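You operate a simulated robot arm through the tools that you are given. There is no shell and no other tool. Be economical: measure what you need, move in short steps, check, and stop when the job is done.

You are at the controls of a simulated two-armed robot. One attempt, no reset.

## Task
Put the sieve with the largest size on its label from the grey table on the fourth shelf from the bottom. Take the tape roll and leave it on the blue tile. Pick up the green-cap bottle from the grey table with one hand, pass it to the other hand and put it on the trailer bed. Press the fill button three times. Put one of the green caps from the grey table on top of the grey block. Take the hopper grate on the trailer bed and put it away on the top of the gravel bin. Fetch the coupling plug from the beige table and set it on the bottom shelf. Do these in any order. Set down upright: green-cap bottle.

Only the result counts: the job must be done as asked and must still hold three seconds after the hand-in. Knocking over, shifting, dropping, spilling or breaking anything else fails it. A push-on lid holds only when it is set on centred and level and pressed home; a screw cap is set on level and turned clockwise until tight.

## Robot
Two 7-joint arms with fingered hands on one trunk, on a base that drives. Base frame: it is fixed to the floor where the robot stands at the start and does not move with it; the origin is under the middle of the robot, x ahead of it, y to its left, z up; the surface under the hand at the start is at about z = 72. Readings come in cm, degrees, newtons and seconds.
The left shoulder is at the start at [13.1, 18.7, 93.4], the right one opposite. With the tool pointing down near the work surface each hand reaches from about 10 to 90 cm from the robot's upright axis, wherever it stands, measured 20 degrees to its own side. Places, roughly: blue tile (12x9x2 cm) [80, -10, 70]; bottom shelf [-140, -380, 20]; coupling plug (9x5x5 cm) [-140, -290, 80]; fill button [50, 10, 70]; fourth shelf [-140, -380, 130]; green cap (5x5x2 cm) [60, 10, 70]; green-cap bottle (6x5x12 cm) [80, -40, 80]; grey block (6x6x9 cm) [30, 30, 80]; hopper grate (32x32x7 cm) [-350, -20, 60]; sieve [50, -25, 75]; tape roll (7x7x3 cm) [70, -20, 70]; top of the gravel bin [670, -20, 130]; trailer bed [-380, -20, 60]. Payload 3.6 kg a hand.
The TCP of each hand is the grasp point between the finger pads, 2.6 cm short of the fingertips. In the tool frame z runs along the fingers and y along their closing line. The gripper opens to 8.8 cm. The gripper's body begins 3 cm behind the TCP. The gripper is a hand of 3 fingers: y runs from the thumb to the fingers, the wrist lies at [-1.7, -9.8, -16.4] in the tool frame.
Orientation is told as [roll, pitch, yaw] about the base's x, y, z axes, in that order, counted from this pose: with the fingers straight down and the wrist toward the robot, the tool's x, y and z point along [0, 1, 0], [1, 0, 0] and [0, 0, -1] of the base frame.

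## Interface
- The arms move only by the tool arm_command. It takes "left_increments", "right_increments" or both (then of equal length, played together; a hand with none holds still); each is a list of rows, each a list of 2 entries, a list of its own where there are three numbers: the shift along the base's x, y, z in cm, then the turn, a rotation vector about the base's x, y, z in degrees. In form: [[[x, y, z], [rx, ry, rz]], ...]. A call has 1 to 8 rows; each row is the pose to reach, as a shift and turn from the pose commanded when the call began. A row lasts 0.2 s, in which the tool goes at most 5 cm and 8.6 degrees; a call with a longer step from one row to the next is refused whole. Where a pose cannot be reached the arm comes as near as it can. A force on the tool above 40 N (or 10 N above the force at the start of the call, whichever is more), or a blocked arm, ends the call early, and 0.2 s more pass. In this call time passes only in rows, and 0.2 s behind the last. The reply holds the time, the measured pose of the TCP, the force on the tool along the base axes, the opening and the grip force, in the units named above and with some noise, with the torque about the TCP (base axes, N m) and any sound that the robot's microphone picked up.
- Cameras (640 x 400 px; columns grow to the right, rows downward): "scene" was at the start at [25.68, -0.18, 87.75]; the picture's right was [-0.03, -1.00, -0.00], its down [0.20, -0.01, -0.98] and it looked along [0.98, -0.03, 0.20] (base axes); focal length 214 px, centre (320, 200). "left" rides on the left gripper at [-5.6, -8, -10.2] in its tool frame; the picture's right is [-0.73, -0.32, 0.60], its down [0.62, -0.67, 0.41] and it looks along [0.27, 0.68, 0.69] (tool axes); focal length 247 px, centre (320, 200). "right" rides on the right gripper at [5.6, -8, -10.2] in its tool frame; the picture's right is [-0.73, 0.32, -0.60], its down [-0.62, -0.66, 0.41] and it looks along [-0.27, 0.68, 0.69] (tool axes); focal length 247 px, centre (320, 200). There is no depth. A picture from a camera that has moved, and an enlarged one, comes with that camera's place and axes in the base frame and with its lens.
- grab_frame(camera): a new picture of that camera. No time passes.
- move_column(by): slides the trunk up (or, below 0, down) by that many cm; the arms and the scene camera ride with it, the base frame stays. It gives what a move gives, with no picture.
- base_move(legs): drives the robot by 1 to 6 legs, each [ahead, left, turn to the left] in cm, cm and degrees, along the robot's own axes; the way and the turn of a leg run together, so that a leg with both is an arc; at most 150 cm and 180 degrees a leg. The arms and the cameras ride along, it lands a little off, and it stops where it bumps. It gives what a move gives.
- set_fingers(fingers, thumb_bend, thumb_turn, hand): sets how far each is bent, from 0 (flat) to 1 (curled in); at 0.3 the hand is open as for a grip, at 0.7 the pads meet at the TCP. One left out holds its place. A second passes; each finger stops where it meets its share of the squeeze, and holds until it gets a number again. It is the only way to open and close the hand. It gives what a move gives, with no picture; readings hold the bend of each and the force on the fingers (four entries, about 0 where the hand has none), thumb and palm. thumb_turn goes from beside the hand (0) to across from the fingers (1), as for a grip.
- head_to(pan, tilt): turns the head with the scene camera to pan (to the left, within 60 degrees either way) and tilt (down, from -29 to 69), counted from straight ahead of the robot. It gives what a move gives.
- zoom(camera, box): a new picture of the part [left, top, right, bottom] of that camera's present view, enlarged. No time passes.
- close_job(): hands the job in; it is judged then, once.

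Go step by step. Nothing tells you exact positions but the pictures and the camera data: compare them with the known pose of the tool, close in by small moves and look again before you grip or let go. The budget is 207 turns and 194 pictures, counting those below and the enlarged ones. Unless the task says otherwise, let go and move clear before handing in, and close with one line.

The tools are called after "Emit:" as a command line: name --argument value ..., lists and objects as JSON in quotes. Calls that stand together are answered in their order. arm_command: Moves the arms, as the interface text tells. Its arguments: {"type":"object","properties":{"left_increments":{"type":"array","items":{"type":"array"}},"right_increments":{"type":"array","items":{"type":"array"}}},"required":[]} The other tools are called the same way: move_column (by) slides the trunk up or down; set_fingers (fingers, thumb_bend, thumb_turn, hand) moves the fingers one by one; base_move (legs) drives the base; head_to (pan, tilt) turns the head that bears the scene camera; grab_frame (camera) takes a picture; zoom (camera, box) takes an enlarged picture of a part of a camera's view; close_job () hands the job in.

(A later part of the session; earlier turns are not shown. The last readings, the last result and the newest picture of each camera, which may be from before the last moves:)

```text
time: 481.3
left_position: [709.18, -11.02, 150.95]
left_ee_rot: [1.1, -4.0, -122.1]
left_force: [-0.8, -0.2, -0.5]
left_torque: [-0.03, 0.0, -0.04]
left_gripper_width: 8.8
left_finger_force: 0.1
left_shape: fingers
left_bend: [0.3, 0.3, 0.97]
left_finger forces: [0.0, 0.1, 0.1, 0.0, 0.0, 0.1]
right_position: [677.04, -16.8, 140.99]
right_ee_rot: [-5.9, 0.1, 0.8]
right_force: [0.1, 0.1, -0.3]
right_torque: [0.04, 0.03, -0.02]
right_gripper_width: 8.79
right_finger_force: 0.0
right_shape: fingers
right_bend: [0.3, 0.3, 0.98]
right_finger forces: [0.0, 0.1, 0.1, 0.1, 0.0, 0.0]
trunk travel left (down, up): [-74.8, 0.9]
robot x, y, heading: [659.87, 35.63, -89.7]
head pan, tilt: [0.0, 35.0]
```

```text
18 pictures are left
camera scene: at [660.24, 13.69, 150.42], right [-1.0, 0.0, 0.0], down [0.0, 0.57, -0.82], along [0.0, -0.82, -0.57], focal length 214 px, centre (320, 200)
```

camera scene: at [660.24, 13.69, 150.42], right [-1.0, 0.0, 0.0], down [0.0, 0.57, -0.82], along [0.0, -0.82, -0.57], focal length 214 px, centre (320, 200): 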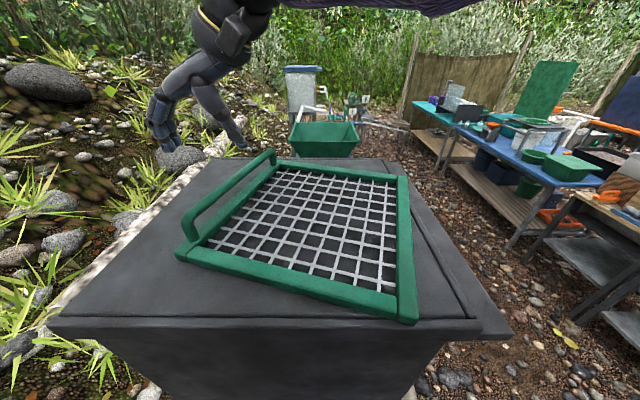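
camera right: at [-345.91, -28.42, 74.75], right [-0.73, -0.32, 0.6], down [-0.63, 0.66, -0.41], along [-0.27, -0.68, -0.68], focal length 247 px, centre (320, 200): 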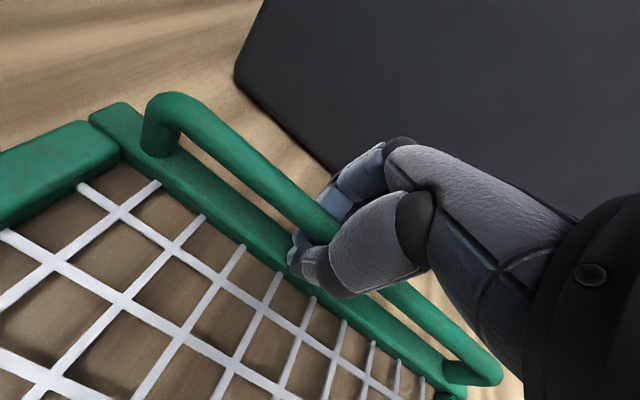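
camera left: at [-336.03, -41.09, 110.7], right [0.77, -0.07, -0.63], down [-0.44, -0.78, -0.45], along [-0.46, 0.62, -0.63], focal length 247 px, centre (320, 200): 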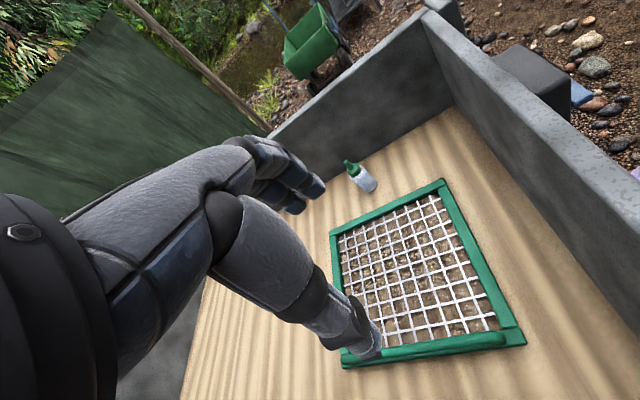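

The grate lies flat on the bin. I back off, and drive back along y about 115 to the grey table's front side.

Emit:
base_move --legs '[[-80, 0, 0], [0, -150, 0], [0, -150, 0], [0, -150, 0], [0, -150, 0], [0, -137, 0]]'

Emit:
arm_command --right_increments '[[[0, 0, 0], [0, 0, -8]], [[0, 0, 0], [0, 0, -16]], [[0, 0, 0], [0, 0, -24]], [[0, 0, 0], [0, 0, -32]], [[0, 0, 0], [0, 0, -40]], [[0, 0, 0], [0, 0, -48]], [[0, 0, 0], [0, 0, -56]], [[0, 0, 0], [0, 0, -64]]]'

Emit:
arm_command --right_increments '[[[0, 0, 0], [0, 0, -8]], [[0, 0, 0], [0, 0, -16]], [[0, 0, 0], [0, 0, -24]]]'

Emit:
move_column --by -48

```text
time: 520.2
left_position: [-26.77, 57.94, 151.14]
left_ee_rot: [1.4, -3.9, -120.8]
left_force: [0.3, 0.8, 0.0]
left_torque: [0.04, 0.04, -0.02]
left_gripper_width: 8.84
left_finger_force: 0.0
left_shape: fingers
left_bend: [0.3, 0.3, 0.97]
left_finger forces: [0.0, 0.0, 0.0, 0.1, 0.0, 0.1]
right_position: [-58.96, 51.42, 140.97]
right_ee_rot: [-5.8, 0.0, 2.3]
right_force: [-1.0, -0.1, -0.9]
right_torque: [-0.02, 0.0, -0.03]
right_gripper_width: 8.81
right_finger_force: 0.1
right_shape: fingers
right_bend: [0.3, 0.3, 0.98]
right_finger forces: [0.0, 0.1, 0.1, 0.0, 0.1, 0.1]
trunk travel left (down, up): [-74.8, 0.9]
robot x, y, heading: [-77.13, 103.36, -88.5]
head pan, tilt: [0.0, 35.0]
```

```text
time: 522.0
left_position: [-26.87, 58.06, 151.08]
left_ee_rot: [1.2, -4.0, -120.7]
left_force: [-0.5, -0.2, 0.1]
left_torque: [0.01, -0.02, -0.03]
left_gripper_width: 8.79
left_finger_force: 0.0
left_shape: fingers
left_bend: [0.3, 0.3, 0.97]
left_finger forces: [0.0, 0.0, 0.0, 0.0, 0.0, 0.0]
right_position: [-58.84, 51.52, 140.98]
right_ee_rot: [-5.7, -0.1, -61.8]
right_force: [-0.1, 0.6, -0.2]
right_torque: [0.03, -0.01, -0.02]
right_gripper_width: 8.81
right_finger_force: 0.0
right_shape: fingers
right_bend: [0.3, 0.3, 0.98]
right_finger forces: [0.0, 0.1, 0.0, 0.0, 0.0, 0.0]
trunk travel left (down, up): [-74.8, 0.9]
robot x, y, heading: [-76.95, 103.29, -88.3]
head pan, tilt: [0.0, 35.0]
```

```text
time: 522.8
left_position: [-26.94, 57.95, 151.14]
left_ee_rot: [1.2, -4.0, -120.7]
left_force: [-0.7, 0.8, 0.1]
left_torque: [0.0, -0.01, -0.02]
left_gripper_width: 8.82
left_finger_force: 0.1
left_shape: fingers
left_bend: [0.3, 0.3, 0.97]
left_finger forces: [0.0, 0.1, 0.0, 0.1, 0.0, 0.0]
right_position: [-61.01, 50.92, 140.38]
right_ee_rot: [-5.7, 0.0, -85.9]
right_force: [0.3, 0.2, -0.2]
right_torque: [0.0, 0.01, 0.02]
right_gripper_width: 8.78
right_finger_force: 0.0
right_shape: fingers
right_bend: [0.3, 0.3, 0.98]
right_finger forces: [0.0, 0.0, 0.0, 0.0, 0.0, 0.0]
right hand out of reach, approached as far as the arm can: row 3
trunk travel left (down, up): [-74.8, 0.9]
robot x, y, heading: [-77.19, 103.45, -88.3]
head pan, tilt: [0.0, 35.0]
```

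```text
refused: -48 is not a number from -40 to 40
```

I turn to the table, position for the sieve, and lower the trunk.

Emit:
base_move --legs '[[0, 0, 88.3], [0, -113, 0]]'

Emit:
move_column --by -35

Emit:
base_move --legs '[[36, 0, 0]]'

Emit:
arm_command --right_increments '[[[2, -4, 0], [0, 3, 0]], [[4, -8, 0], [0, 5.7, 0]], [[6, -12, 0], [0, 5.7, 0]], [[8, -16, 0], [0, 5.7, 0]], [[10, -20, -1], [0, 5.7, 0]], [[12, -23, -3], [0, 5.7, 0]], [[14, -25, -6], [0, 5.7, 0]], [[15, -26, -10], [0, 5.7, 0]]]'

Emit:
grab_frame --camera "right"

```text
time: 532.3
left_position: [-31.08, 38.45, 151.04]
left_ee_rot: [1.1, -3.9, -33.3]
left_force: [0.6, 0.5, -0.3]
left_torque: [0.03, -0.01, 0.02]
left_gripper_width: 8.84
left_finger_force: 0.0
left_shape: fingers
left_bend: [0.3, 0.3, 0.97]
left_finger forces: [0.1, 0.0, 0.0, 0.1, 0.0, 0.0]
right_position: [-25.51, 4.19, 140.45]
right_ee_rot: [-5.7, 0.0, 1.7]
right_force: [-0.4, 0.6, -0.9]
right_torque: [0.01, 0.01, 0.01]
right_gripper_width: 8.79
right_finger_force: 0.1
right_shape: fingers
right_bend: [0.3, 0.3, 0.98]
right_finger forces: [0.0, 0.0, 0.0, 0.0, 0.1, 0.0]
trunk travel left (down, up): [-74.8, 0.9]
robot x, y, heading: [-78.66, -9.47, -1.0]
head pan, tilt: [0.0, 35.0]
```

```text
time: 535.7
left_position: [-31.17, 38.38, 116.04]
left_ee_rot: [1.3, -4.1, -33.1]
left_force: [-0.5, 0.1, -0.1]
left_torque: [0.0, -0.03, 0.02]
left_gripper_width: 8.81
left_finger_force: 0.0
left_shape: fingers
left_bend: [0.3, 0.3, 0.97]
left_finger forces: [0.1, 0.1, 0.1, 0.1, 0.1, 0.0]
right_position: [-25.54, 4.03, 105.46]
right_ee_rot: [-5.9, -0.1, 1.7]
right_force: [-0.5, 0.6, 0.0]
right_torque: [-0.01, -0.06, 0.03]
right_gripper_width: 8.79
right_finger_force: 0.1
right_shape: fingers
right_bend: [0.3, 0.3, 0.98]
right_finger forces: [0.1, 0.0, 0.0, 0.1, 0.0, 0.0]
trunk travel left (down, up): [-39.8, 35.9]
robot x, y, heading: [-78.56, -9.84, -0.6]
head pan, tilt: [0.0, 35.0]
```

```text
time: 538.0
left_position: [4.92, 37.83, 115.94]
left_ee_rot: [1.2, -4.0, -33.1]
left_force: [0.2, 0.2, -0.1]
left_torque: [0.03, 0.03, 0.0]
left_gripper_width: 8.8
left_finger_force: 0.1
left_shape: fingers
left_bend: [0.3, 0.3, 0.97]
left_finger forces: [0.0, 0.1, 0.1, 0.1, 0.0, 0.0]
right_position: [10.4, 3.64, 105.4]
right_ee_rot: [-5.8, 0.0, 1.7]
right_force: [-0.7, 0.4, 0.1]
right_torque: [0.02, 0.03, 0.0]
right_gripper_width: 8.78
right_finger_force: 0.1
right_shape: fingers
right_bend: [0.3, 0.3, 0.98]
right_finger forces: [0.0, 0.0, 0.1, 0.0, 0.0, 0.0]
trunk travel left (down, up): [-39.8, 35.9]
robot x, y, heading: [-42.68, -10.93, -0.9]
head pan, tilt: [0.0, 35.0]
```

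```text
time: 539.8
left_position: [4.79, 37.88, 116.1]
left_ee_rot: [1.1, -4.0, -33.1]
left_force: [-0.2, -0.1, 0.3]
left_torque: [-0.03, -0.01, -0.01]
left_gripper_width: 8.82
left_finger_force: 0.1
left_shape: fingers
left_bend: [0.3, 0.3, 0.97]
left_finger forces: [0.0, 0.1, 0.0, 0.0, 0.1, 0.1]
right_position: [25.32, -22.46, 95.51]
right_ee_rot: [-5.7, 5.6, 1.8]
right_force: [1.1, -0.3, -0.6]
right_torque: [0.04, -0.03, 0.02]
right_gripper_width: 8.85
right_finger_force: 0.0
right_shape: fingers
right_bend: [0.3, 0.3, 0.98]
right_finger forces: [0.0, 0.0, 0.1, 0.0, 0.0, 0.0]
trunk travel left (down, up): [-39.8, 35.9]
robot x, y, heading: [-42.77, -10.41, -0.9]
head pan, tilt: [0.0, 35.0]
```

```text
17 pictures are left
camera right: at [18.23, -16.05, 105.76], right [0.4, -0.66, 0.63], down [-0.68, -0.68, -0.28], along [0.62, -0.32, -0.72], focal length 247 px, centre (320, 200)
```

right: 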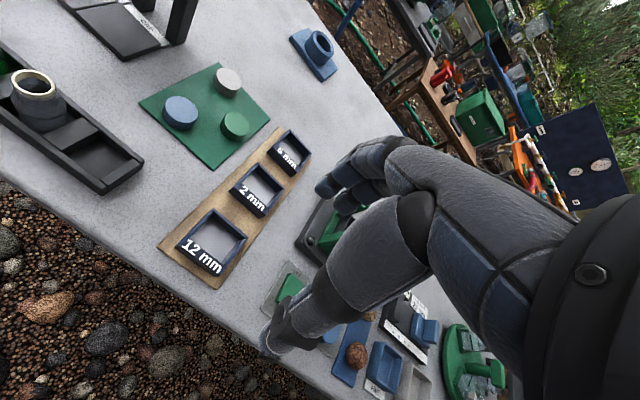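

The sieve's centre is at about [27.9,-20.3]. I level the hand and descend over it.

Emit:
arm_command --right_increments '[[[1, 1, -3], [3, -3, 0]], [[2, 2, -6], [5.7, -5.6, 0]], [[2.6, 2.2, -10], [5.7, -5.6, 0]], [[2.6, 2.2, -14], [5.7, -5.6, 0]]]'

Emit:
grab_frame --camera "right"

```text
time: 540.8
left_position: [4.75, 37.89, 116.02]
left_ee_rot: [1.3, -3.9, -33.2]
left_force: [-0.5, -0.3, 0.4]
left_torque: [0.0, 0.02, -0.03]
left_gripper_width: 8.81
left_finger_force: 0.1
left_shape: fingers
left_bend: [0.3, 0.3, 0.97]
left_finger forces: [0.0, 0.0, 0.0, 0.0, 0.0, 0.0]
right_position: [24.92, -20.65, 85.3]
right_ee_rot: [0.0, -0.1, 2.1]
right_force: [0.1, -0.6, -0.1]
right_torque: [-0.02, 0.03, 0.0]
right_gripper_width: 8.82
right_finger_force: 0.1
right_shape: fingers
right_bend: [0.3, 0.3, 0.98]
right_finger forces: [0.0, 0.0, 0.0, 0.1, 0.1, 0.1]
right hand out of reach, approached as far as the arm can: row 2, 3, 4
trunk travel left (down, up): [-39.8, 35.9]
robot x, y, heading: [-42.69, -10.64, -1.0]
head pan, tilt: [0.0, 35.0]
```

```text
16 pictures are left
camera right: at [16.75, -15.29, 95.53], right [0.34, -0.72, 0.6], down [-0.64, -0.65, -0.41], along [0.69, -0.25, -0.68], focal length 247 px, centre (320, 200)
```

right: 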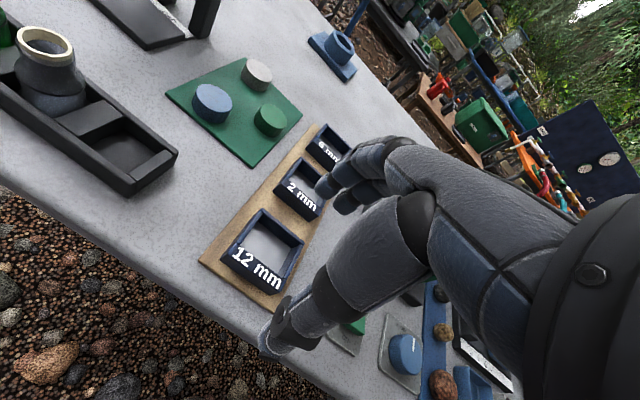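

The arm is at its reach limit with the trunk this high. I lift, lower the trunk 16 cm, and come down again.

Emit:
arm_command --right_increments '[[[0, 0, 4], [0, 0, 0]], [[0, 0, 8], [0, 0, 0]], [[0, 0, 12], [0, 0, 0]]]'

Emit:
move_column --by -16

Emit:
arm_command --right_increments '[[[1.5, 0.2, 0], [0, 0, 0]], [[2.7, 0.4, 0], [0, 0, 0]]]'

```text
time: 541.6
left_position: [4.77, 37.9, 116.12]
left_ee_rot: [1.2, -4.0, -33.2]
left_force: [0.1, 0.3, 0.2]
left_torque: [0.0, -0.01, 0.01]
left_gripper_width: 8.85
left_finger_force: 0.0
left_shape: fingers
left_bend: [0.3, 0.3, 0.97]
left_finger forces: [0.1, 0.0, 0.0, 0.0, 0.0, 0.0]
right_position: [24.87, -20.81, 97.37]
right_ee_rot: [-0.3, -0.1, 1.9]
right_force: [-0.1, -0.7, -0.2]
right_torque: [0.0, 0.04, -0.01]
right_gripper_width: 8.82
right_finger_force: 0.1
right_shape: fingers
right_bend: [0.3, 0.3, 0.98]
right_finger forces: [0.1, 0.1, 0.0, 0.0, 0.0, 0.0]
trunk travel left (down, up): [-39.8, 35.9]
robot x, y, heading: [-42.57, -10.55, -0.7]
head pan, tilt: [0.0, 35.0]
```

```text
time: 543.5
left_position: [4.64, 37.83, 100.16]
left_ee_rot: [1.3, -4.0, -33.2]
left_force: [0.3, -0.3, -0.2]
left_torque: [-0.02, -0.01, 0.0]
left_gripper_width: 8.83
left_finger_force: 0.0
left_shape: fingers
left_bend: [0.3, 0.3, 0.97]
left_finger forces: [0.1, 0.0, 0.0, 0.0, 0.0, 0.1]
right_position: [24.85, -20.74, 81.37]
right_ee_rot: [0.0, -0.2, 2.0]
right_force: [0.7, 0.5, -0.7]
right_torque: [0.0, -0.01, 0.02]
right_gripper_width: 8.81
right_finger_force: 0.1
right_shape: fingers
right_bend: [0.3, 0.3, 0.98]
right_finger forces: [0.0, 0.0, 0.1, 0.0, 0.1, 0.0]
trunk travel left (down, up): [-23.8, 51.9]
robot x, y, heading: [-42.64, -10.54, -0.9]
head pan, tilt: [0.0, 35.0]
```

```text
time: 544.1
left_position: [4.66, 37.81, 99.96]
left_ee_rot: [1.1, -3.9, -33.2]
left_force: [0.3, -1.2, 0.5]
left_torque: [0.0, 0.02, 0.02]
left_gripper_width: 8.83
left_finger_force: 0.1
left_shape: fingers
left_bend: [0.3, 0.3, 0.97]
left_finger forces: [0.0, 0.0, 0.0, 0.0, 0.1, 0.0]
right_position: [27.68, -20.52, 81.31]
right_ee_rot: [-0.1, -0.1, 2.0]
right_force: [0.9, 0.1, 0.8]
right_torque: [0.01, -0.01, 0.0]
right_gripper_width: 8.83
right_finger_force: 0.0
right_shape: fingers
right_bend: [0.3, 0.3, 0.98]
right_finger forces: [0.1, 0.0, 0.0, 0.0, 0.1, 0.0]
trunk travel left (down, up): [-23.8, 51.9]
robot x, y, heading: [-42.88, -10.43, -0.8]
head pan, tilt: [0.0, 35.0]
```

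Over the sieve now. One check picture, then I lower and close.

Emit:
arm_command --right_increments '[[[0, 0.2, -2], [0, 0, 0]]]'

Emit:
grab_frame --camera "right"

```text
time: 544.5
left_position: [4.72, 37.75, 100.15]
left_ee_rot: [1.1, -4.0, -33.1]
left_force: [0.2, 0.0, -0.2]
left_torque: [0.01, 0.03, 0.02]
left_gripper_width: 8.82
left_finger_force: 0.1
left_shape: fingers
left_bend: [0.3, 0.3, 0.97]
left_finger forces: [0.0, 0.0, 0.0, 0.1, 0.0, 0.1]
right_position: [27.67, -20.21, 79.41]
right_ee_rot: [-0.1, -0.1, 2.0]
right_force: [0.4, 0.4, -0.3]
right_torque: [0.02, 0.02, -0.01]
right_gripper_width: 8.81
right_finger_force: 0.1
right_shape: fingers
right_bend: [0.3, 0.3, 0.98]
right_finger forces: [0.0, 0.0, 0.0, 0.1, 0.1, 0.0]
trunk travel left (down, up): [-23.8, 51.9]
robot x, y, heading: [-42.54, -10.68, -0.9]
head pan, tilt: [0.0, 35.0]
```

```text
15 pictures are left
camera right: at [19.51, -14.76, 89.53], right [0.34, -0.72, 0.6], down [-0.64, -0.65, -0.41], along [0.69, -0.25, -0.68], focal length 247 px, centre (320, 200)
```

right: 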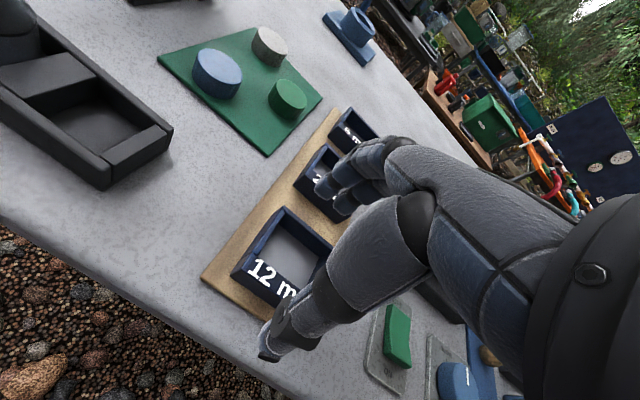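

The gap to the 2 mm sieve is only about 2.4 cm, so I narrow the hand to about 7 cm, then lower and grip.

Emit:
set_fingers --hand "right" --fingers 0.385 --thumb_bend 0.37

Emit:
arm_command --right_increments '[[[-0.15, -0.1, -1], [0, 0, -1.5]], [[-0.15, -0.1, -2.2], [0, 0, -2]], [[-0.15, -0.1, -2.9], [0, 0, -2]]]'

Emit:
set_fingers --hand "right" --fingers 0.6 --thumb_bend 0.6

Emit:
arm_command --right_increments '[[[0, 0, 2], [0, 0, 0]], [[0, 0, 6], [0, 0, 0]], [[0, 0, 10], [0, 0, 0]]]'

Emit:
grab_frame --camera "right"

```text
time: 545.5
left_position: [4.65, 37.84, 100.11]
left_ee_rot: [1.2, -4.0, -33.2]
left_force: [-0.8, -0.2, 0.2]
left_torque: [0.02, 0.04, 0.01]
left_gripper_width: 8.83
left_finger_force: 0.0
left_shape: fingers
left_bend: [0.3, 0.3, 0.97]
left_finger forces: [0.0, 0.1, 0.1, 0.0, 0.1, 0.0]
right_position: [27.55, -20.07, 79.42]
right_ee_rot: [-0.1, -0.1, 2.0]
right_force: [1.0, 0.0, -0.3]
right_torque: [0.04, -0.01, 0.01]
right_gripper_width: 7.32
right_finger_force: 0.0
right_shape: fingers
right_bend: [0.38, 0.37, 0.98]
right_finger forces: [0.0, 0.0, 0.0, 0.0, 0.1, 0.0]
trunk travel left (down, up): [-23.8, 51.9]
robot x, y, heading: [-42.5, -10.32, -0.9]
head pan, tilt: [0.0, 35.0]
```

```text
time: 546.3
left_position: [4.65, 37.78, 100.08]
left_ee_rot: [1.2, -4.0, -33.2]
left_force: [0.3, 0.2, 0.5]
left_torque: [0.04, 0.01, 0.0]
left_gripper_width: 8.8
left_finger_force: 0.0
left_shape: fingers
left_bend: [0.3, 0.3, 0.97]
left_finger forces: [0.0, 0.0, 0.0, 0.0, 0.0, 0.1]
right_position: [27.51, -20.25, 76.53]
right_ee_rot: [0.0, -0.1, 0.0]
right_force: [0.3, -0.1, 0.3]
right_torque: [-0.01, -0.02, 0.0]
right_gripper_width: 7.32
right_finger_force: 0.4
right_shape: fingers
right_bend: [0.38, 0.37, 0.98]
right_finger forces: [0.1, 0.1, 0.0, 0.0, 0.0, 0.1]
trunk travel left (down, up): [-23.8, 51.9]
robot x, y, heading: [-42.6, -10.33, -0.7]
head pan, tilt: [0.0, 35.0]
```

```text
time: 547.3
left_position: [4.67, 37.79, 100.07]
left_ee_rot: [1.2, -3.9, -33.2]
left_force: [0.1, 0.1, 0.3]
left_torque: [-0.01, 0.02, -0.01]
left_gripper_width: 8.83
left_finger_force: 0.0
left_shape: fingers
left_bend: [0.3, 0.3, 0.97]
left_finger forces: [0.1, 0.0, 0.1, 0.1, 0.1, 0.1]
right_position: [27.58, -20.29, 76.6]
right_ee_rot: [-0.1, -0.1, -0.1]
right_force: [1.0, 0.5, 0.9]
right_torque: [0.01, -0.11, -0.03]
right_gripper_width: 5.61
right_finger_force: 13.7
right_shape: fingers
right_bend: [0.51, 0.45, 0.97]
right_finger forces: [8.3, 6.0, 0.0, 0.0, 13.6, 0.0]
trunk travel left (down, up): [-23.8, 51.9]
robot x, y, heading: [-42.03, -10.32, -0.9]
head pan, tilt: [0.0, 35.0]
```

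```text
time: 548.1
left_position: [4.71, 37.84, 100.01]
left_ee_rot: [1.2, -4.1, -33.2]
left_force: [-0.3, -0.9, -0.4]
left_torque: [-0.01, 0.01, -0.03]
left_gripper_width: 8.82
left_finger_force: 0.1
left_shape: fingers
left_bend: [0.3, 0.3, 0.97]
left_finger forces: [0.0, 0.0, 0.1, 0.0, 0.1, 0.1]
right_position: [27.4, -20.19, 86.61]
right_ee_rot: [-0.2, -0.1, 0.0]
right_force: [0.4, 0.0, -0.2]
right_torque: [0.0, -0.02, -0.02]
right_gripper_width: 5.6
right_finger_force: 13.7
right_shape: fingers
right_bend: [0.51, 0.45, 0.96]
right_finger forces: [8.1, 5.6, 0.0, 0.0, 13.7, 0.0]
trunk travel left (down, up): [-23.8, 51.9]
robot x, y, heading: [-42.67, -10.26, -0.9]
head pan, tilt: [0.0, 35.0]
```

```text
14 pictures are left
camera right: at [19.5, -14.55, 96.74], right [0.32, -0.73, 0.6], down [-0.66, -0.62, -0.41], along [0.68, -0.27, -0.69], focal length 247 px, centre (320, 200)
```

right: 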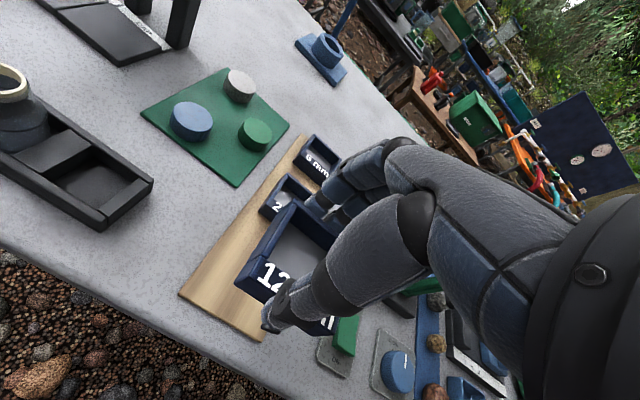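

The 12 mm sieve is held. I drive to the rack by the known corridor.

Emit:
arm_command --right_increments '[[[0, 0, 4], [0, 0, 0]], [[-3, 0, 8], [0, 0, 0]], [[-6, 0, 12], [0, 0, 0]]]'

Emit:
base_move --legs '[[-22, 0, 1], [0, 0, -90], [0, 27, 0], [137, 0, 0], [130, 0, 0], [0, 0, -90]]'

Emit:
base_move --legs '[[0, 104, 0]]'

Emit:
move_column --by 38

Emit:
head_to --pan 0 --tilt 5

Emit:
grab_frame --camera "scene"

```text
time: 548.9
left_position: [4.75, 37.74, 100.09]
left_ee_rot: [1.3, -3.9, -33.2]
left_force: [-0.8, 0.6, 0.2]
left_torque: [-0.01, 0.02, -0.01]
left_gripper_width: 8.82
left_finger_force: 0.0
left_shape: fingers
left_bend: [0.3, 0.3, 0.97]
left_finger forces: [0.0, 0.1, 0.1, 0.0, 0.0, 0.1]
right_position: [21.41, -20.3, 98.64]
right_ee_rot: [-0.1, -0.2, 0.0]
right_force: [-0.4, 0.5, -0.7]
right_torque: [0.02, -0.08, 0.0]
right_gripper_width: 5.61
right_finger_force: 14.0
right_shape: fingers
right_bend: [0.51, 0.45, 0.96]
right_finger forces: [8.0, 5.7, 0.1, 0.0, 13.8, 0.0]
trunk travel left (down, up): [-23.8, 51.9]
robot x, y, heading: [-42.79, -10.38, -1.1]
head pan, tilt: [0.0, 35.0]
```

```text
time: 572.2
left_position: [-82.83, -324.56, 99.97]
left_ee_rot: [1.2, -4.0, 147.7]
left_force: [0.1, 0.2, 0.4]
left_torque: [-0.03, -0.01, 0.0]
left_gripper_width: 8.84
left_finger_force: 0.1
left_shape: fingers
left_bend: [0.3, 0.3, 0.97]
left_finger forces: [0.0, 0.1, 0.1, 0.0, 0.0, 0.1]
right_position: [-100.49, -266.7, 98.52]
right_ee_rot: [0.0, -0.1, -179.1]
right_force: [0.3, -0.1, 0.1]
right_torque: [0.0, 0.03, 0.0]
right_gripper_width: 5.49
right_finger_force: 12.3
right_shape: fingers
right_bend: [0.52, 0.45, 0.97]
right_finger forces: [7.4, 5.1, 0.1, 0.0, 12.3, 0.0]
trunk travel left (down, up): [-23.8, 51.9]
robot x, y, heading: [-36.52, -275.24, -180.1]
head pan, tilt: [0.0, 35.0]
```

```text
time: 577.3
left_position: [-81.8, -425.46, 99.91]
left_ee_rot: [1.1, -3.9, 147.7]
left_force: [0.1, -0.1, 0.5]
left_torque: [-0.01, -0.03, -0.02]
left_gripper_width: 8.82
left_finger_force: 0.0
left_shape: fingers
left_bend: [0.3, 0.3, 0.98]
left_finger forces: [0.1, 0.0, 0.0, 0.1, 0.1, 0.0]
right_position: [-99.9, -368.29, 98.57]
right_ee_rot: [0.1, -0.2, -178.5]
right_force: [0.3, -0.9, -0.6]
right_torque: [0.04, 0.0, 0.01]
right_gripper_width: 5.51
right_finger_force: 12.4
right_shape: fingers
right_bend: [0.52, 0.45, 0.96]
right_finger forces: [7.3, 5.1, 0.0, 0.1, 12.4, 0.0]
trunk travel left (down, up): [-23.8, 51.9]
robot x, y, heading: [-35.7, -377.13, -179.4]
head pan, tilt: [0.0, 35.0]
stopped in leg 1: the robot was blocked; the commanded pose is now the measured one
```

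```text
time: 581.0
left_position: [-81.91, -426.02, 137.69]
left_ee_rot: [0.8, -4.0, 147.9]
left_force: [-0.5, 0.5, 1.0]
left_torque: [0.01, -0.01, 0.01]
left_gripper_width: 8.84
left_finger_force: 0.0
left_shape: fingers
left_bend: [0.3, 0.3, 0.98]
left_finger forces: [0.0, 0.0, 0.0, 0.0, 0.1, 0.0]
right_position: [-100.13, -368.69, 136.56]
right_ee_rot: [0.0, -0.1, -178.3]
right_force: [0.4, -0.1, -0.9]
right_torque: [-0.03, 0.0, 0.01]
right_gripper_width: 5.5
right_finger_force: 12.5
right_shape: fingers
right_bend: [0.52, 0.45, 0.96]
right_finger forces: [7.3, 5.2, 0.0, 0.1, 12.4, 0.0]
trunk travel left (down, up): [-61.8, 13.9]
robot x, y, heading: [-35.84, -376.61, -179.6]
head pan, tilt: [0.0, 35.0]
```

```text
time: 581.9
left_position: [-81.89, -425.82, 137.79]
left_ee_rot: [0.8, -4.0, 147.8]
left_force: [0.1, 0.7, -0.7]
left_torque: [0.01, 0.01, 0.04]
left_gripper_width: 8.82
left_finger_force: 0.0
left_shape: fingers
left_bend: [0.3, 0.3, 0.98]
left_finger forces: [0.0, 0.1, 0.0, 0.0, 0.0, 0.0]
right_position: [-99.99, -368.56, 136.52]
right_ee_rot: [-0.1, -0.1, -178.4]
right_force: [-0.3, -0.7, -0.5]
right_torque: [0.03, -0.01, -0.01]
right_gripper_width: 5.49
right_finger_force: 12.2
right_shape: fingers
right_bend: [0.52, 0.45, 0.96]
right_finger forces: [7.3, 5.1, 0.1, 0.0, 12.5, 0.1]
trunk travel left (down, up): [-61.8, 13.9]
robot x, y, heading: [-35.47, -376.64, -179.6]
head pan, tilt: [0.0, 5.0]
```

```text
13 pictures are left
camera scene: at [-58.01, -377.04, 142.2], right [-0.01, 1.0, 0.0], down [0.09, 0.0, -1.0], along [-1.0, -0.01, -0.09], focal length 214 px, centre (320, 200)
```

scene: 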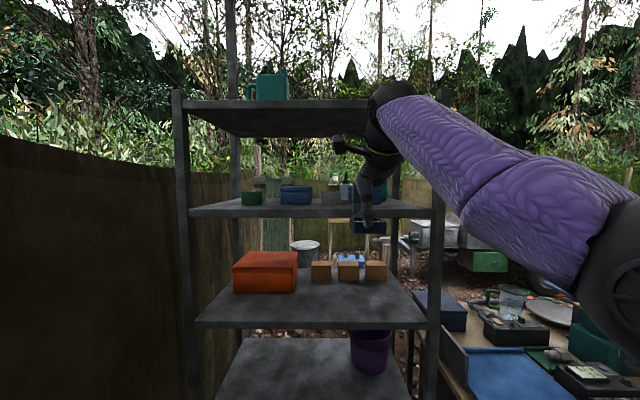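

I see the rack: fourth shelf at about z 131 with free front space, top shelf about z 166. I raise the sieve slightly and drive it toward the opening.

Emit:
arm_command --right_increments '[[[0, -2, 2.5], [0, 0, -1]]]'

Emit:
base_move --legs '[[24, 0, 0]]'

Emit:
grab_frame --camera "scene"

```text
time: 582.3
left_position: [-81.93, -426.03, 137.75]
left_ee_rot: [0.7, -4.0, 147.7]
left_force: [-1.6, 0.0, -0.8]
left_torque: [-0.01, 0.01, 0.0]
left_gripper_width: 8.82
left_finger_force: 0.0
left_shape: fingers
left_bend: [0.3, 0.3, 0.98]
left_finger forces: [0.0, 0.0, 0.0, 0.1, 0.0, 0.0]
right_position: [-99.93, -370.86, 139.29]
right_ee_rot: [-0.2, -0.1, -179.5]
right_force: [0.4, -0.3, -0.6]
right_torque: [-0.02, -0.02, 0.02]
right_gripper_width: 5.49
right_finger_force: 12.8
right_shape: fingers
right_bend: [0.52, 0.45, 0.96]
right_finger forces: [7.3, 5.1, 0.1, 0.1, 12.3, 0.0]
trunk travel left (down, up): [-61.8, 13.9]
robot x, y, heading: [-35.64, -377.07, -179.5]
head pan, tilt: [0.0, 5.0]
```

```text
time: 584.1
left_position: [-105.99, -426.24, 137.73]
left_ee_rot: [0.8, -3.9, 147.8]
left_force: [-0.3, -0.2, -0.5]
left_torque: [0.0, 0.02, -0.01]
left_gripper_width: 8.83
left_finger_force: 0.1
left_shape: fingers
left_bend: [0.3, 0.3, 0.98]
left_finger forces: [0.1, 0.0, 0.0, 0.0, 0.0, 0.1]
right_position: [-124.18, -371.01, 139.2]
right_ee_rot: [0.0, -0.2, -179.4]
right_force: [-0.7, 0.3, -0.7]
right_torque: [0.0, 0.0, -0.03]
right_gripper_width: 5.51
right_finger_force: 12.2
right_shape: fingers
right_bend: [0.52, 0.45, 0.96]
right_finger forces: [7.3, 5.2, 0.0, 0.1, 12.3, 0.0]
trunk travel left (down, up): [-61.8, 13.9]
robot x, y, heading: [-59.75, -377.09, -179.2]
head pan, tilt: [0.0, 5.0]
```

```text
12 pictures are left
camera scene: at [-82.15, -377.28, 142.21], right [-0.01, 1.0, 0.0], down [0.09, 0.0, -1.0], along [-1.0, -0.01, -0.09], focal length 214 px, centre (320, 200)
```

scene: 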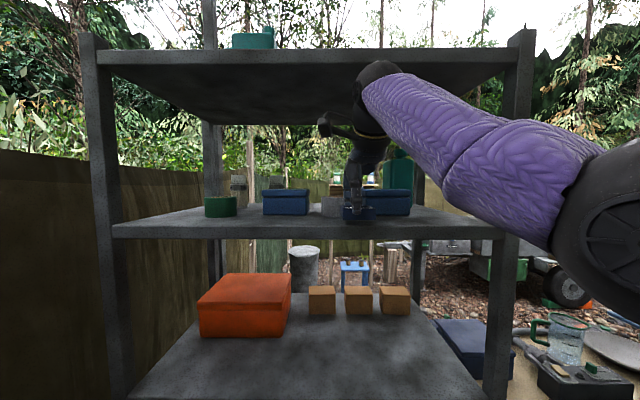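

The shelf top is at about z 132.7 and items stand from about x -142 back. I move the sieve in to x -134 and lower until it touches.

Emit:
arm_command --right_increments '[[[-3.5, 0, 0], [0, 0, 0]], [[-7, 0, 0], [0, 0, 0]], [[-9.5, 0, 0], [0, 0, 0]], [[-9.5, 0, -1.2], [0, 0, 0]], [[-9.5, 0, -2.0], [0, 0, 0]], [[-9.5, 0, -2.6], [0, 0, 0]]]'

Emit:
grab_frame --camera "right"

```text
time: 585.5
left_position: [-105.89, -426.28, 137.75]
left_ee_rot: [0.7, -4.0, 147.8]
left_force: [-0.1, 0.5, 0.9]
left_torque: [0.02, 0.03, -0.06]
left_gripper_width: 8.85
left_finger_force: 0.1
left_shape: fingers
left_bend: [0.3, 0.3, 0.98]
left_finger forces: [0.1, 0.0, 0.0, 0.0, 0.0, 0.1]
right_position: [-129.59, -370.1, 137.93]
right_ee_rot: [-0.1, -0.3, -179.4]
right_force: [0.2, -0.6, 6.0]
right_torque: [-0.04, 0.11, 0.01]
right_gripper_width: 5.46
right_finger_force: 12.8
right_shape: fingers
right_bend: [0.52, 0.45, 0.96]
right_finger forces: [7.7, 5.5, 0.0, 0.1, 13.6, 0.0]
right hand out of reach, approached as far as the arm can: row 2, 3, 4, 5, 6
trunk travel left (down, up): [-61.8, 13.9]
robot x, y, heading: [-59.76, -377.27, -179.5]
head pan, tilt: [0.0, 5.0]
```

```text
11 pictures are left
camera right: at [-121.38, -375.67, 147.91], right [-0.32, 0.73, 0.6], down [0.66, 0.63, -0.41], along [-0.68, 0.26, -0.68], focal length 247 px, centre (320, 200)
```

right: 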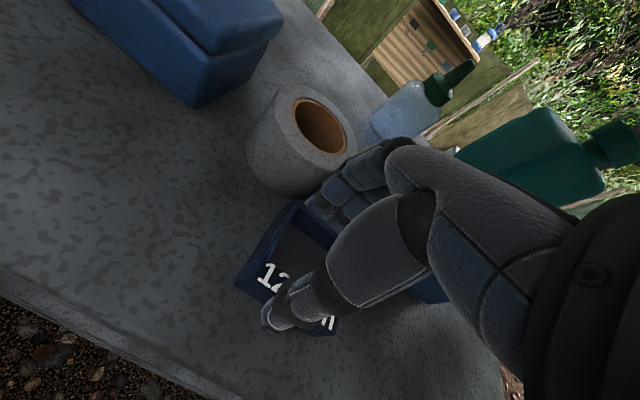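

It already touches the shelf, but a roll stands right behind my fingers. I draw the sieve 3.5 cm back toward the edge before releasing with a small opening.

Emit:
arm_command --right_increments '[[[0.5, 0, 1], [0, 0, 0]], [[3.5, 0, 1], [0, 0, 0]], [[3.5, 0, 0.3], [0, 0, 0]], [[3.5, 0, -0.1], [0, 0, 0]]]'

Emit:
zoom --camera "right" --box '[160, 80, 440, 380]'

```text
time: 586.5
left_position: [-105.93, -426.2, 137.74]
left_ee_rot: [0.9, -4.0, 147.8]
left_force: [0.5, -0.2, -0.6]
left_torque: [0.01, 0.04, -0.03]
left_gripper_width: 8.85
left_finger_force: 0.0
left_shape: fingers
left_bend: [0.3, 0.3, 0.98]
left_finger forces: [0.0, 0.0, 0.1, 0.1, 0.0, 0.0]
right_position: [-125.97, -370.01, 137.59]
right_ee_rot: [-0.1, -0.6, -179.4]
right_force: [-0.8, 0.1, 8.6]
right_torque: [-0.04, -0.19, 0.0]
right_gripper_width: 5.56
right_finger_force: 13.9
right_shape: fingers
right_bend: [0.52, 0.45, 0.96]
right_finger forces: [7.8, 6.0, 0.0, 0.0, 13.8, 0.0]
trunk travel left (down, up): [-61.8, 13.9]
robot x, y, heading: [-59.65, -377.38, -179.5]
head pan, tilt: [0.0, 5.0]
```

```text
1.33 times, centred on (300, 230) of right
camera zoom: at [-117.74, -375.64, 147.77], right [-0.32, 0.73, 0.6], down [0.65, 0.63, -0.42], along [-0.68, 0.26, -0.68], focal length 329 px, centre (347, 160)
```

zoom: 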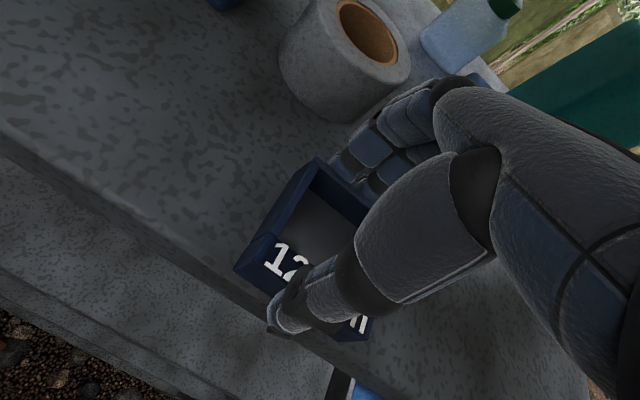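

It's a bit too near the edge now; I go 1.3 cm back in, then release with a small opening.

Emit:
arm_command --right_increments '[[[0, 0, 0.9], [0, 0, 0]], [[-1.3, 0, 0.9], [0, 0, 0]], [[-1.3, 0, 0.2], [0, 0, 0]]]'

Emit:
set_fingers --hand "right" --fingers 0.46 --thumb_bend 0.33

Emit:
arm_command --right_increments '[[[0.6, 0, 1.5], [0, 0, 0]], [[0.6, 0, 5], [0, 0, 0]], [[3, 0, 8], [0, 0, 0]], [[7, 0, 9], [0, 0, 0]]]'

Emit:
base_move --legs '[[-24, 0, 0]]'

Emit:
grab_frame --camera "scene"

```text
time: 587.3
left_position: [-105.9, -426.21, 137.84]
left_ee_rot: [0.8, -4.0, 147.8]
left_force: [-0.2, 0.4, 0.5]
left_torque: [0.01, -0.01, 0.03]
left_gripper_width: 8.84
left_finger_force: 0.0
left_shape: fingers
left_bend: [0.3, 0.3, 0.98]
left_finger forces: [0.0, 0.0, 0.0, 0.1, 0.1, 0.1]
right_position: [-127.23, -370.08, 137.75]
right_ee_rot: [0.0, -0.4, -179.3]
right_force: [-1.6, -0.3, 3.3]
right_torque: [-0.03, -0.07, 0.01]
right_gripper_width: 5.56
right_finger_force: 13.4
right_shape: fingers
right_bend: [0.52, 0.45, 0.96]
right_finger forces: [7.8, 5.7, 0.1, 0.1, 13.5, 0.1]
trunk travel left (down, up): [-61.8, 13.9]
robot x, y, heading: [-60.26, -377.1, -179.2]
head pan, tilt: [0.0, 5.0]
```

```text
time: 588.3
left_position: [-105.95, -426.24, 137.83]
left_ee_rot: [0.8, -4.0, 147.8]
left_force: [-0.4, 0.1, -0.1]
left_torque: [-0.01, 0.02, 0.0]
left_gripper_width: 8.82
left_finger_force: 0.1
left_shape: fingers
left_bend: [0.3, 0.3, 0.98]
left_finger forces: [0.0, 0.1, 0.0, 0.0, 0.1, 0.0]
right_position: [-127.52, -370.06, 137.65]
right_ee_rot: [-0.2, -0.2, -179.4]
right_force: [0.5, -0.4, -0.1]
right_torque: [0.01, 0.01, -0.01]
right_gripper_width: 6.76
right_finger_force: 0.1
right_shape: fingers
right_bend: [0.46, 0.33, 0.97]
right_finger forces: [0.0, 0.0, 0.0, 0.1, 0.1, 0.0]
trunk travel left (down, up): [-61.8, 13.9]
robot x, y, heading: [-60.08, -376.95, -179.5]
head pan, tilt: [0.0, 5.0]
```

```text
time: 589.3
left_position: [-105.79, -426.12, 137.85]
left_ee_rot: [0.8, -4.0, 147.7]
left_force: [-0.4, 0.4, 1.2]
left_torque: [-0.05, -0.04, -0.02]
left_gripper_width: 8.82
left_finger_force: 0.1
left_shape: fingers
left_bend: [0.3, 0.3, 0.98]
left_finger forces: [0.0, 0.1, 0.0, 0.1, 0.0, 0.1]
right_position: [-120.27, -370.08, 146.62]
right_ee_rot: [0.0, -0.1, -179.4]
right_force: [0.6, 0.8, 0.1]
right_torque: [-0.04, 0.01, -0.04]
right_gripper_width: 6.78
right_finger_force: 0.0
right_shape: fingers
right_bend: [0.46, 0.33, 0.97]
right_finger forces: [0.1, 0.0, 0.1, 0.1, 0.1, 0.0]
trunk travel left (down, up): [-61.8, 13.9]
robot x, y, heading: [-59.93, -377.08, -179.4]
head pan, tilt: [0.0, 5.0]
```

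```text
time: 591.1
left_position: [-81.88, -425.91, 137.6]
left_ee_rot: [0.8, -4.0, 147.8]
left_force: [0.5, 0.4, 0.4]
left_torque: [0.03, -0.02, 0.03]
left_gripper_width: 8.83
left_finger_force: 0.0
left_shape: fingers
left_bend: [0.3, 0.3, 0.98]
left_finger forces: [0.1, 0.0, 0.1, 0.0, 0.1, 0.0]
right_position: [-96.27, -369.71, 146.53]
right_ee_rot: [0.0, -0.2, -179.5]
right_force: [-0.4, -1.3, 0.7]
right_torque: [-0.01, -0.03, 0.0]
right_gripper_width: 6.76
right_finger_force: 0.1
right_shape: fingers
right_bend: [0.46, 0.33, 0.97]
right_finger forces: [0.1, 0.1, 0.1, 0.1, 0.0, 0.0]
trunk travel left (down, up): [-61.8, 13.9]
robot x, y, heading: [-35.52, -376.96, -179.3]
head pan, tilt: [0.0, 5.0]
```

```text
9 pictures are left
camera scene: at [-58.04, -377.05, 142.21], right [-0.01, 1.0, 0.0], down [0.09, 0.0, -1.0], along [-1.0, -0.01, -0.09], focal length 214 px, centre (320, 200)
```

scene: 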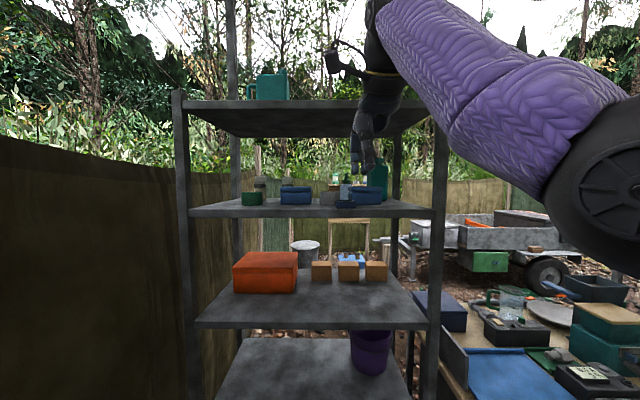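

The sieve stands on the fourth shelf. Now the plug at about [-136,-286] on the beige table: I move there, lower the trunk and hover the right hand.

Emit:
arm_command --left_increments '[[[1, 4, 0], [0, 0, 0]], [[2, 8, 0], [0, 0, 0]], [[3, 12, 0], [0, 0, 0]], [[4, 15, 0], [0, 0, 0]]]'

Emit:
base_move --legs '[[0, -82, 0]]'

Emit:
move_column --by -40

Emit:
base_move --legs '[[31, 0, 0]]'

Emit:
arm_command --right_increments '[[[-2.5, 0.5, -2], [0, 0, 0]], [[-5, 1, -4], [0, 0, 0]], [[-7.5, 1.5, -7], [0, 0, 0]], [[-9, 2, -11], [0, 0, 0]], [[-9, 2, -14], [0, 0, 0]]]'

Emit:
grab_frame --camera "right"

```text
time: 592.1
left_position: [-77.79, -410.75, 137.84]
left_ee_rot: [0.8, -4.0, 147.7]
left_force: [-0.2, -0.2, 0.7]
left_torque: [0.02, 0.0, -0.03]
left_gripper_width: 8.85
left_finger_force: 0.0
left_shape: fingers
left_bend: [0.3, 0.3, 0.98]
left_finger forces: [0.0, 0.0, 0.0, 0.0, 0.0, 0.0]
right_position: [-96.29, -369.67, 146.55]
right_ee_rot: [-0.2, -0.3, -179.3]
right_force: [-0.4, -0.1, -0.2]
right_torque: [0.0, 0.01, 0.0]
right_gripper_width: 6.74
right_finger_force: 0.0
right_shape: fingers
right_bend: [0.46, 0.33, 0.97]
right_finger forces: [0.1, 0.0, 0.0, 0.0, 0.0, 0.1]
trunk travel left (down, up): [-61.8, 13.9]
robot x, y, heading: [-35.49, -376.84, -179.6]
head pan, tilt: [0.0, 5.0]
```

```text
time: 596.4
left_position: [-78.74, -328.68, 137.67]
left_ee_rot: [0.9, -4.0, 147.6]
left_force: [-0.8, 1.1, -0.6]
left_torque: [-0.02, 0.01, 0.01]
left_gripper_width: 8.83
left_finger_force: 0.0
left_shape: fingers
left_bend: [0.3, 0.3, 0.98]
left_finger forces: [0.1, 0.0, 0.1, 0.1, 0.0, 0.1]
right_position: [-96.88, -287.5, 146.56]
right_ee_rot: [-0.1, -0.2, -179.7]
right_force: [0.8, 0.4, 0.1]
right_torque: [0.03, -0.01, -0.03]
right_gripper_width: 6.78
right_finger_force: 0.1
right_shape: fingers
right_bend: [0.46, 0.33, 0.97]
right_finger forces: [0.1, 0.0, 0.0, 0.1, 0.1, 0.1]
trunk travel left (down, up): [-61.8, 13.9]
robot x, y, heading: [-36.18, -294.85, -179.7]
head pan, tilt: [0.0, 5.0]
```

```text
time: 600.3
left_position: [-78.67, -328.65, 97.81]
left_ee_rot: [0.8, -3.9, 147.6]
left_force: [-0.6, 0.6, 0.3]
left_torque: [0.0, 0.01, -0.05]
left_gripper_width: 8.84
left_finger_force: 0.0
left_shape: fingers
left_bend: [0.3, 0.3, 0.98]
left_finger forces: [0.0, 0.1, 0.1, 0.0, 0.1, 0.1]
right_position: [-98.85, -287.56, 103.39]
right_ee_rot: [-0.1, 3.0, -179.6]
right_force: [0.4, 0.4, 0.3]
right_torque: [-0.01, 0.01, -0.02]
right_gripper_width: 6.77
right_finger_force: 0.1
right_shape: fingers
right_bend: [0.46, 0.33, 0.97]
right_finger forces: [0.0, 0.1, 0.1, 0.2, 0.0, 0.0]
trunk travel left (down, up): [-21.8, 53.9]
robot x, y, heading: [-36.04, -294.62, -179.5]
head pan, tilt: [0.0, 5.0]
```

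```text
time: 602.4
left_position: [-109.76, -329.01, 97.76]
left_ee_rot: [0.7, -4.0, 147.7]
left_force: [0.4, 0.0, -0.1]
left_torque: [-0.02, 0.02, -0.01]
left_gripper_width: 8.82
left_finger_force: 0.0
left_shape: fingers
left_bend: [0.3, 0.3, 0.98]
left_finger forces: [0.0, 0.0, 0.0, 0.0, 0.0, 0.0]
right_position: [-130.09, -287.85, 103.35]
right_ee_rot: [-0.1, 3.0, -179.5]
right_force: [0.4, 0.0, 0.1]
right_torque: [-0.02, -0.01, 0.0]
right_gripper_width: 6.78
right_finger_force: 0.0
right_shape: fingers
right_bend: [0.46, 0.33, 0.97]
right_finger forces: [0.0, 0.1, 0.0, 0.1, 0.1, 0.0]
trunk travel left (down, up): [-21.8, 53.9]
robot x, y, heading: [-67.75, -295.3, -179.5]
head pan, tilt: [0.0, 5.0]
```

```text
time: 603.6
left_position: [-109.71, -329.07, 97.67]
left_ee_rot: [0.8, -3.9, 147.7]
left_force: [0.0, 1.0, 0.2]
left_torque: [-0.03, 0.04, 0.01]
left_gripper_width: 8.85
left_finger_force: 0.0
left_shape: fingers
left_bend: [0.3, 0.3, 0.98]
left_finger forces: [0.1, 0.0, 0.0, 0.1, 0.0, 0.0]
right_position: [-139.05, -285.89, 89.36]
right_ee_rot: [0.0, 3.0, -179.5]
right_force: [0.1, 0.0, 0.4]
right_torque: [-0.03, 0.0, 0.01]
right_gripper_width: 6.79
right_finger_force: 0.1
right_shape: fingers
right_bend: [0.46, 0.33, 0.97]
right_finger forces: [0.0, 0.1, 0.0, 0.1, 0.0, 0.1]
trunk travel left (down, up): [-21.8, 53.9]
robot x, y, heading: [-67.18, -295.08, -179.6]
head pan, tilt: [0.0, 5.0]
```

```text
8 pictures are left
camera right: at [-131.47, -291.41, 99.93], right [-0.36, 0.73, 0.58], down [0.68, 0.63, -0.37], along [-0.64, 0.26, -0.72], focal length 247 px, centre (320, 200)
```

right: 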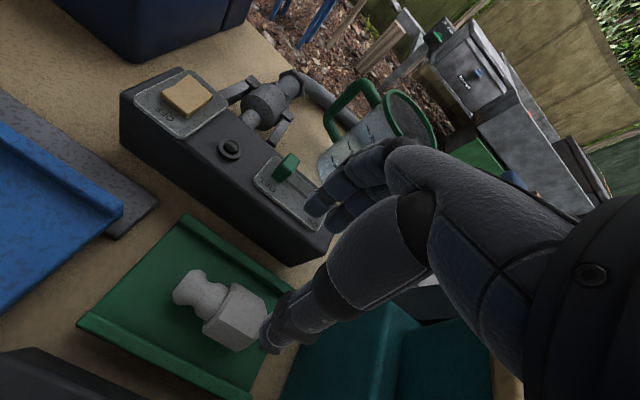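

The plug lies in a shallow tray, axis along y, hex part at about [-136,-285]. I set the opening to about 6.7 cm, lower and grip.

Emit:
set_fingers --hand "right" --fingers 0.4 --thumb_bend 0.4

Emit:
arm_command --right_increments '[[[2, 0.4, -3], [0, 1.5, 0]], [[3.05, 0.7, -7], [0, 3, 0]], [[3.05, 0.7, -10.5], [0, 3, 0]], [[3.05, 0.7, -12.2], [0, 3, 0]], [[3.05, 0.7, -13.2], [0, 3, 0]]]'

Emit:
set_fingers --hand "right" --fingers 0.65 --thumb_bend 0.65

Emit:
arm_command --right_increments '[[[0, 0, 3], [0, 0, 0]], [[0, 0, 7.5], [0, 0, 0]], [[0, 0, 12], [0, 0, 0]]]'

Emit:
grab_frame --camera "right"

```text
time: 604.6
left_position: [-109.81, -328.88, 97.63]
left_ee_rot: [0.7, -3.9, 147.7]
left_force: [0.2, 0.6, 0.0]
left_torque: [0.0, 0.0, 0.04]
left_gripper_width: 8.82
left_finger_force: 0.0
left_shape: fingers
left_bend: [0.3, 0.3, 0.98]
left_finger forces: [0.0, 0.0, 0.0, 0.0, 0.0, 0.0]
right_position: [-139.07, -285.88, 89.45]
right_ee_rot: [-0.1, 3.0, -179.5]
right_force: [-0.4, 0.4, 0.9]
right_torque: [0.0, -0.02, -0.03]
right_gripper_width: 6.72
right_finger_force: 0.0
right_shape: fingers
right_bend: [0.4, 0.4, 0.97]
right_finger forces: [0.1, 0.0, 0.0, 0.0, 0.1, 0.1]
trunk travel left (down, up): [-21.8, 53.9]
robot x, y, heading: [-67.19, -294.85, -179.5]
head pan, tilt: [0.0, 5.0]
```

```text
time: 605.8
left_position: [-109.54, -328.99, 97.85]
left_ee_rot: [0.8, -4.1, 147.7]
left_force: [0.6, 0.0, -0.5]
left_torque: [-0.01, 0.03, 0.02]
left_gripper_width: 8.85
left_finger_force: 0.1
left_shape: fingers
left_bend: [0.3, 0.3, 0.98]
left_finger forces: [0.0, 0.1, 0.0, 0.1, 0.0, 0.1]
right_position: [-136.18, -285.23, 76.95]
right_ee_rot: [0.0, -1.1, -179.7]
right_force: [-1.7, 1.7, 25.5]
right_torque: [-0.01, -0.89, -0.08]
right_gripper_width: 6.67
right_finger_force: 13.3
right_shape: fingers
right_bend: [0.42, 0.39, 0.98]
right_finger forces: [0.9, 4.2, 0.0, 0.1, 21.9, 0.1]
trunk travel left (down, up): [-21.8, 53.9]
robot x, y, heading: [-67.53, -294.86, -179.7]
head pan, tilt: [0.0, 5.0]
```

```text
time: 606.8
left_position: [-109.6, -328.95, 97.79]
left_ee_rot: [0.8, -4.1, 147.7]
left_force: [0.1, 0.2, -0.1]
left_torque: [0.03, 0.01, -0.01]
left_gripper_width: 8.82
left_finger_force: 0.0
left_shape: fingers
left_bend: [0.3, 0.3, 0.98]
left_finger forces: [0.0, 0.0, 0.1, 0.0, 0.1, 0.0]
right_position: [-136.02, -285.18, 76.95]
right_ee_rot: [-0.1, -0.8, -179.7]
right_force: [-3.7, 0.6, 32.7]
right_torque: [-0.09, -1.55, 0.01]
right_gripper_width: 4.36
right_finger_force: 20.7
right_shape: fingers
right_bend: [0.62, 0.42, 0.98]
right_finger forces: [2.0, 1.6, 0.0, 0.0, 36.7, 0.0]
trunk travel left (down, up): [-21.8, 53.9]
robot x, y, heading: [-67.36, -295.18, -179.8]
head pan, tilt: [0.0, 5.0]
```

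```text
time: 607.6
left_position: [-109.86, -328.9, 97.56]
left_ee_rot: [0.8, -4.0, 147.7]
left_force: [0.8, 0.6, 1.5]
left_torque: [0.01, 0.04, 0.03]
left_gripper_width: 8.82
left_finger_force: 0.1
left_shape: fingers
left_bend: [0.3, 0.3, 0.98]
left_finger forces: [0.0, 0.0, 0.0, 0.1, 0.1, 0.0]
right_position: [-135.97, -285.08, 87.91]
right_ee_rot: [-0.2, 0.2, -179.6]
right_force: [0.2, 0.3, -0.5]
right_torque: [-0.01, 0.0, 0.01]
right_gripper_width: 4.25
right_finger_force: 6.7
right_shape: fingers
right_bend: [0.61, 0.45, 0.97]
right_finger forces: [4.4, 2.3, 0.0, 0.0, 7.3, 0.0]
trunk travel left (down, up): [-21.8, 53.9]
robot x, y, heading: [-67.58, -294.76, -179.7]
head pan, tilt: [0.0, 5.0]
```

```text
7 pictures are left
camera right: at [-127.87, -290.74, 98.19], right [-0.33, 0.73, 0.6], down [0.66, 0.63, -0.41], along [-0.68, 0.26, -0.69], focal length 247 px, centre (320, 200)
```

right: 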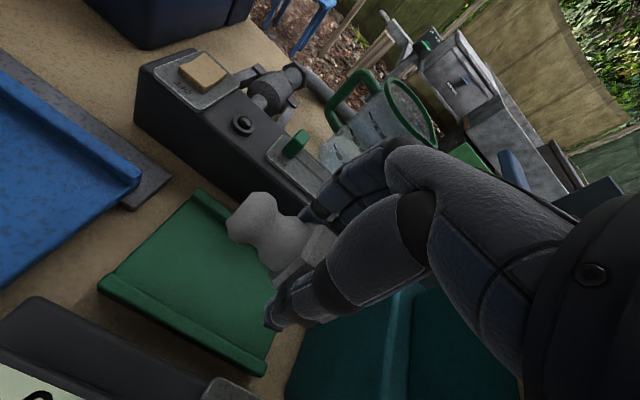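

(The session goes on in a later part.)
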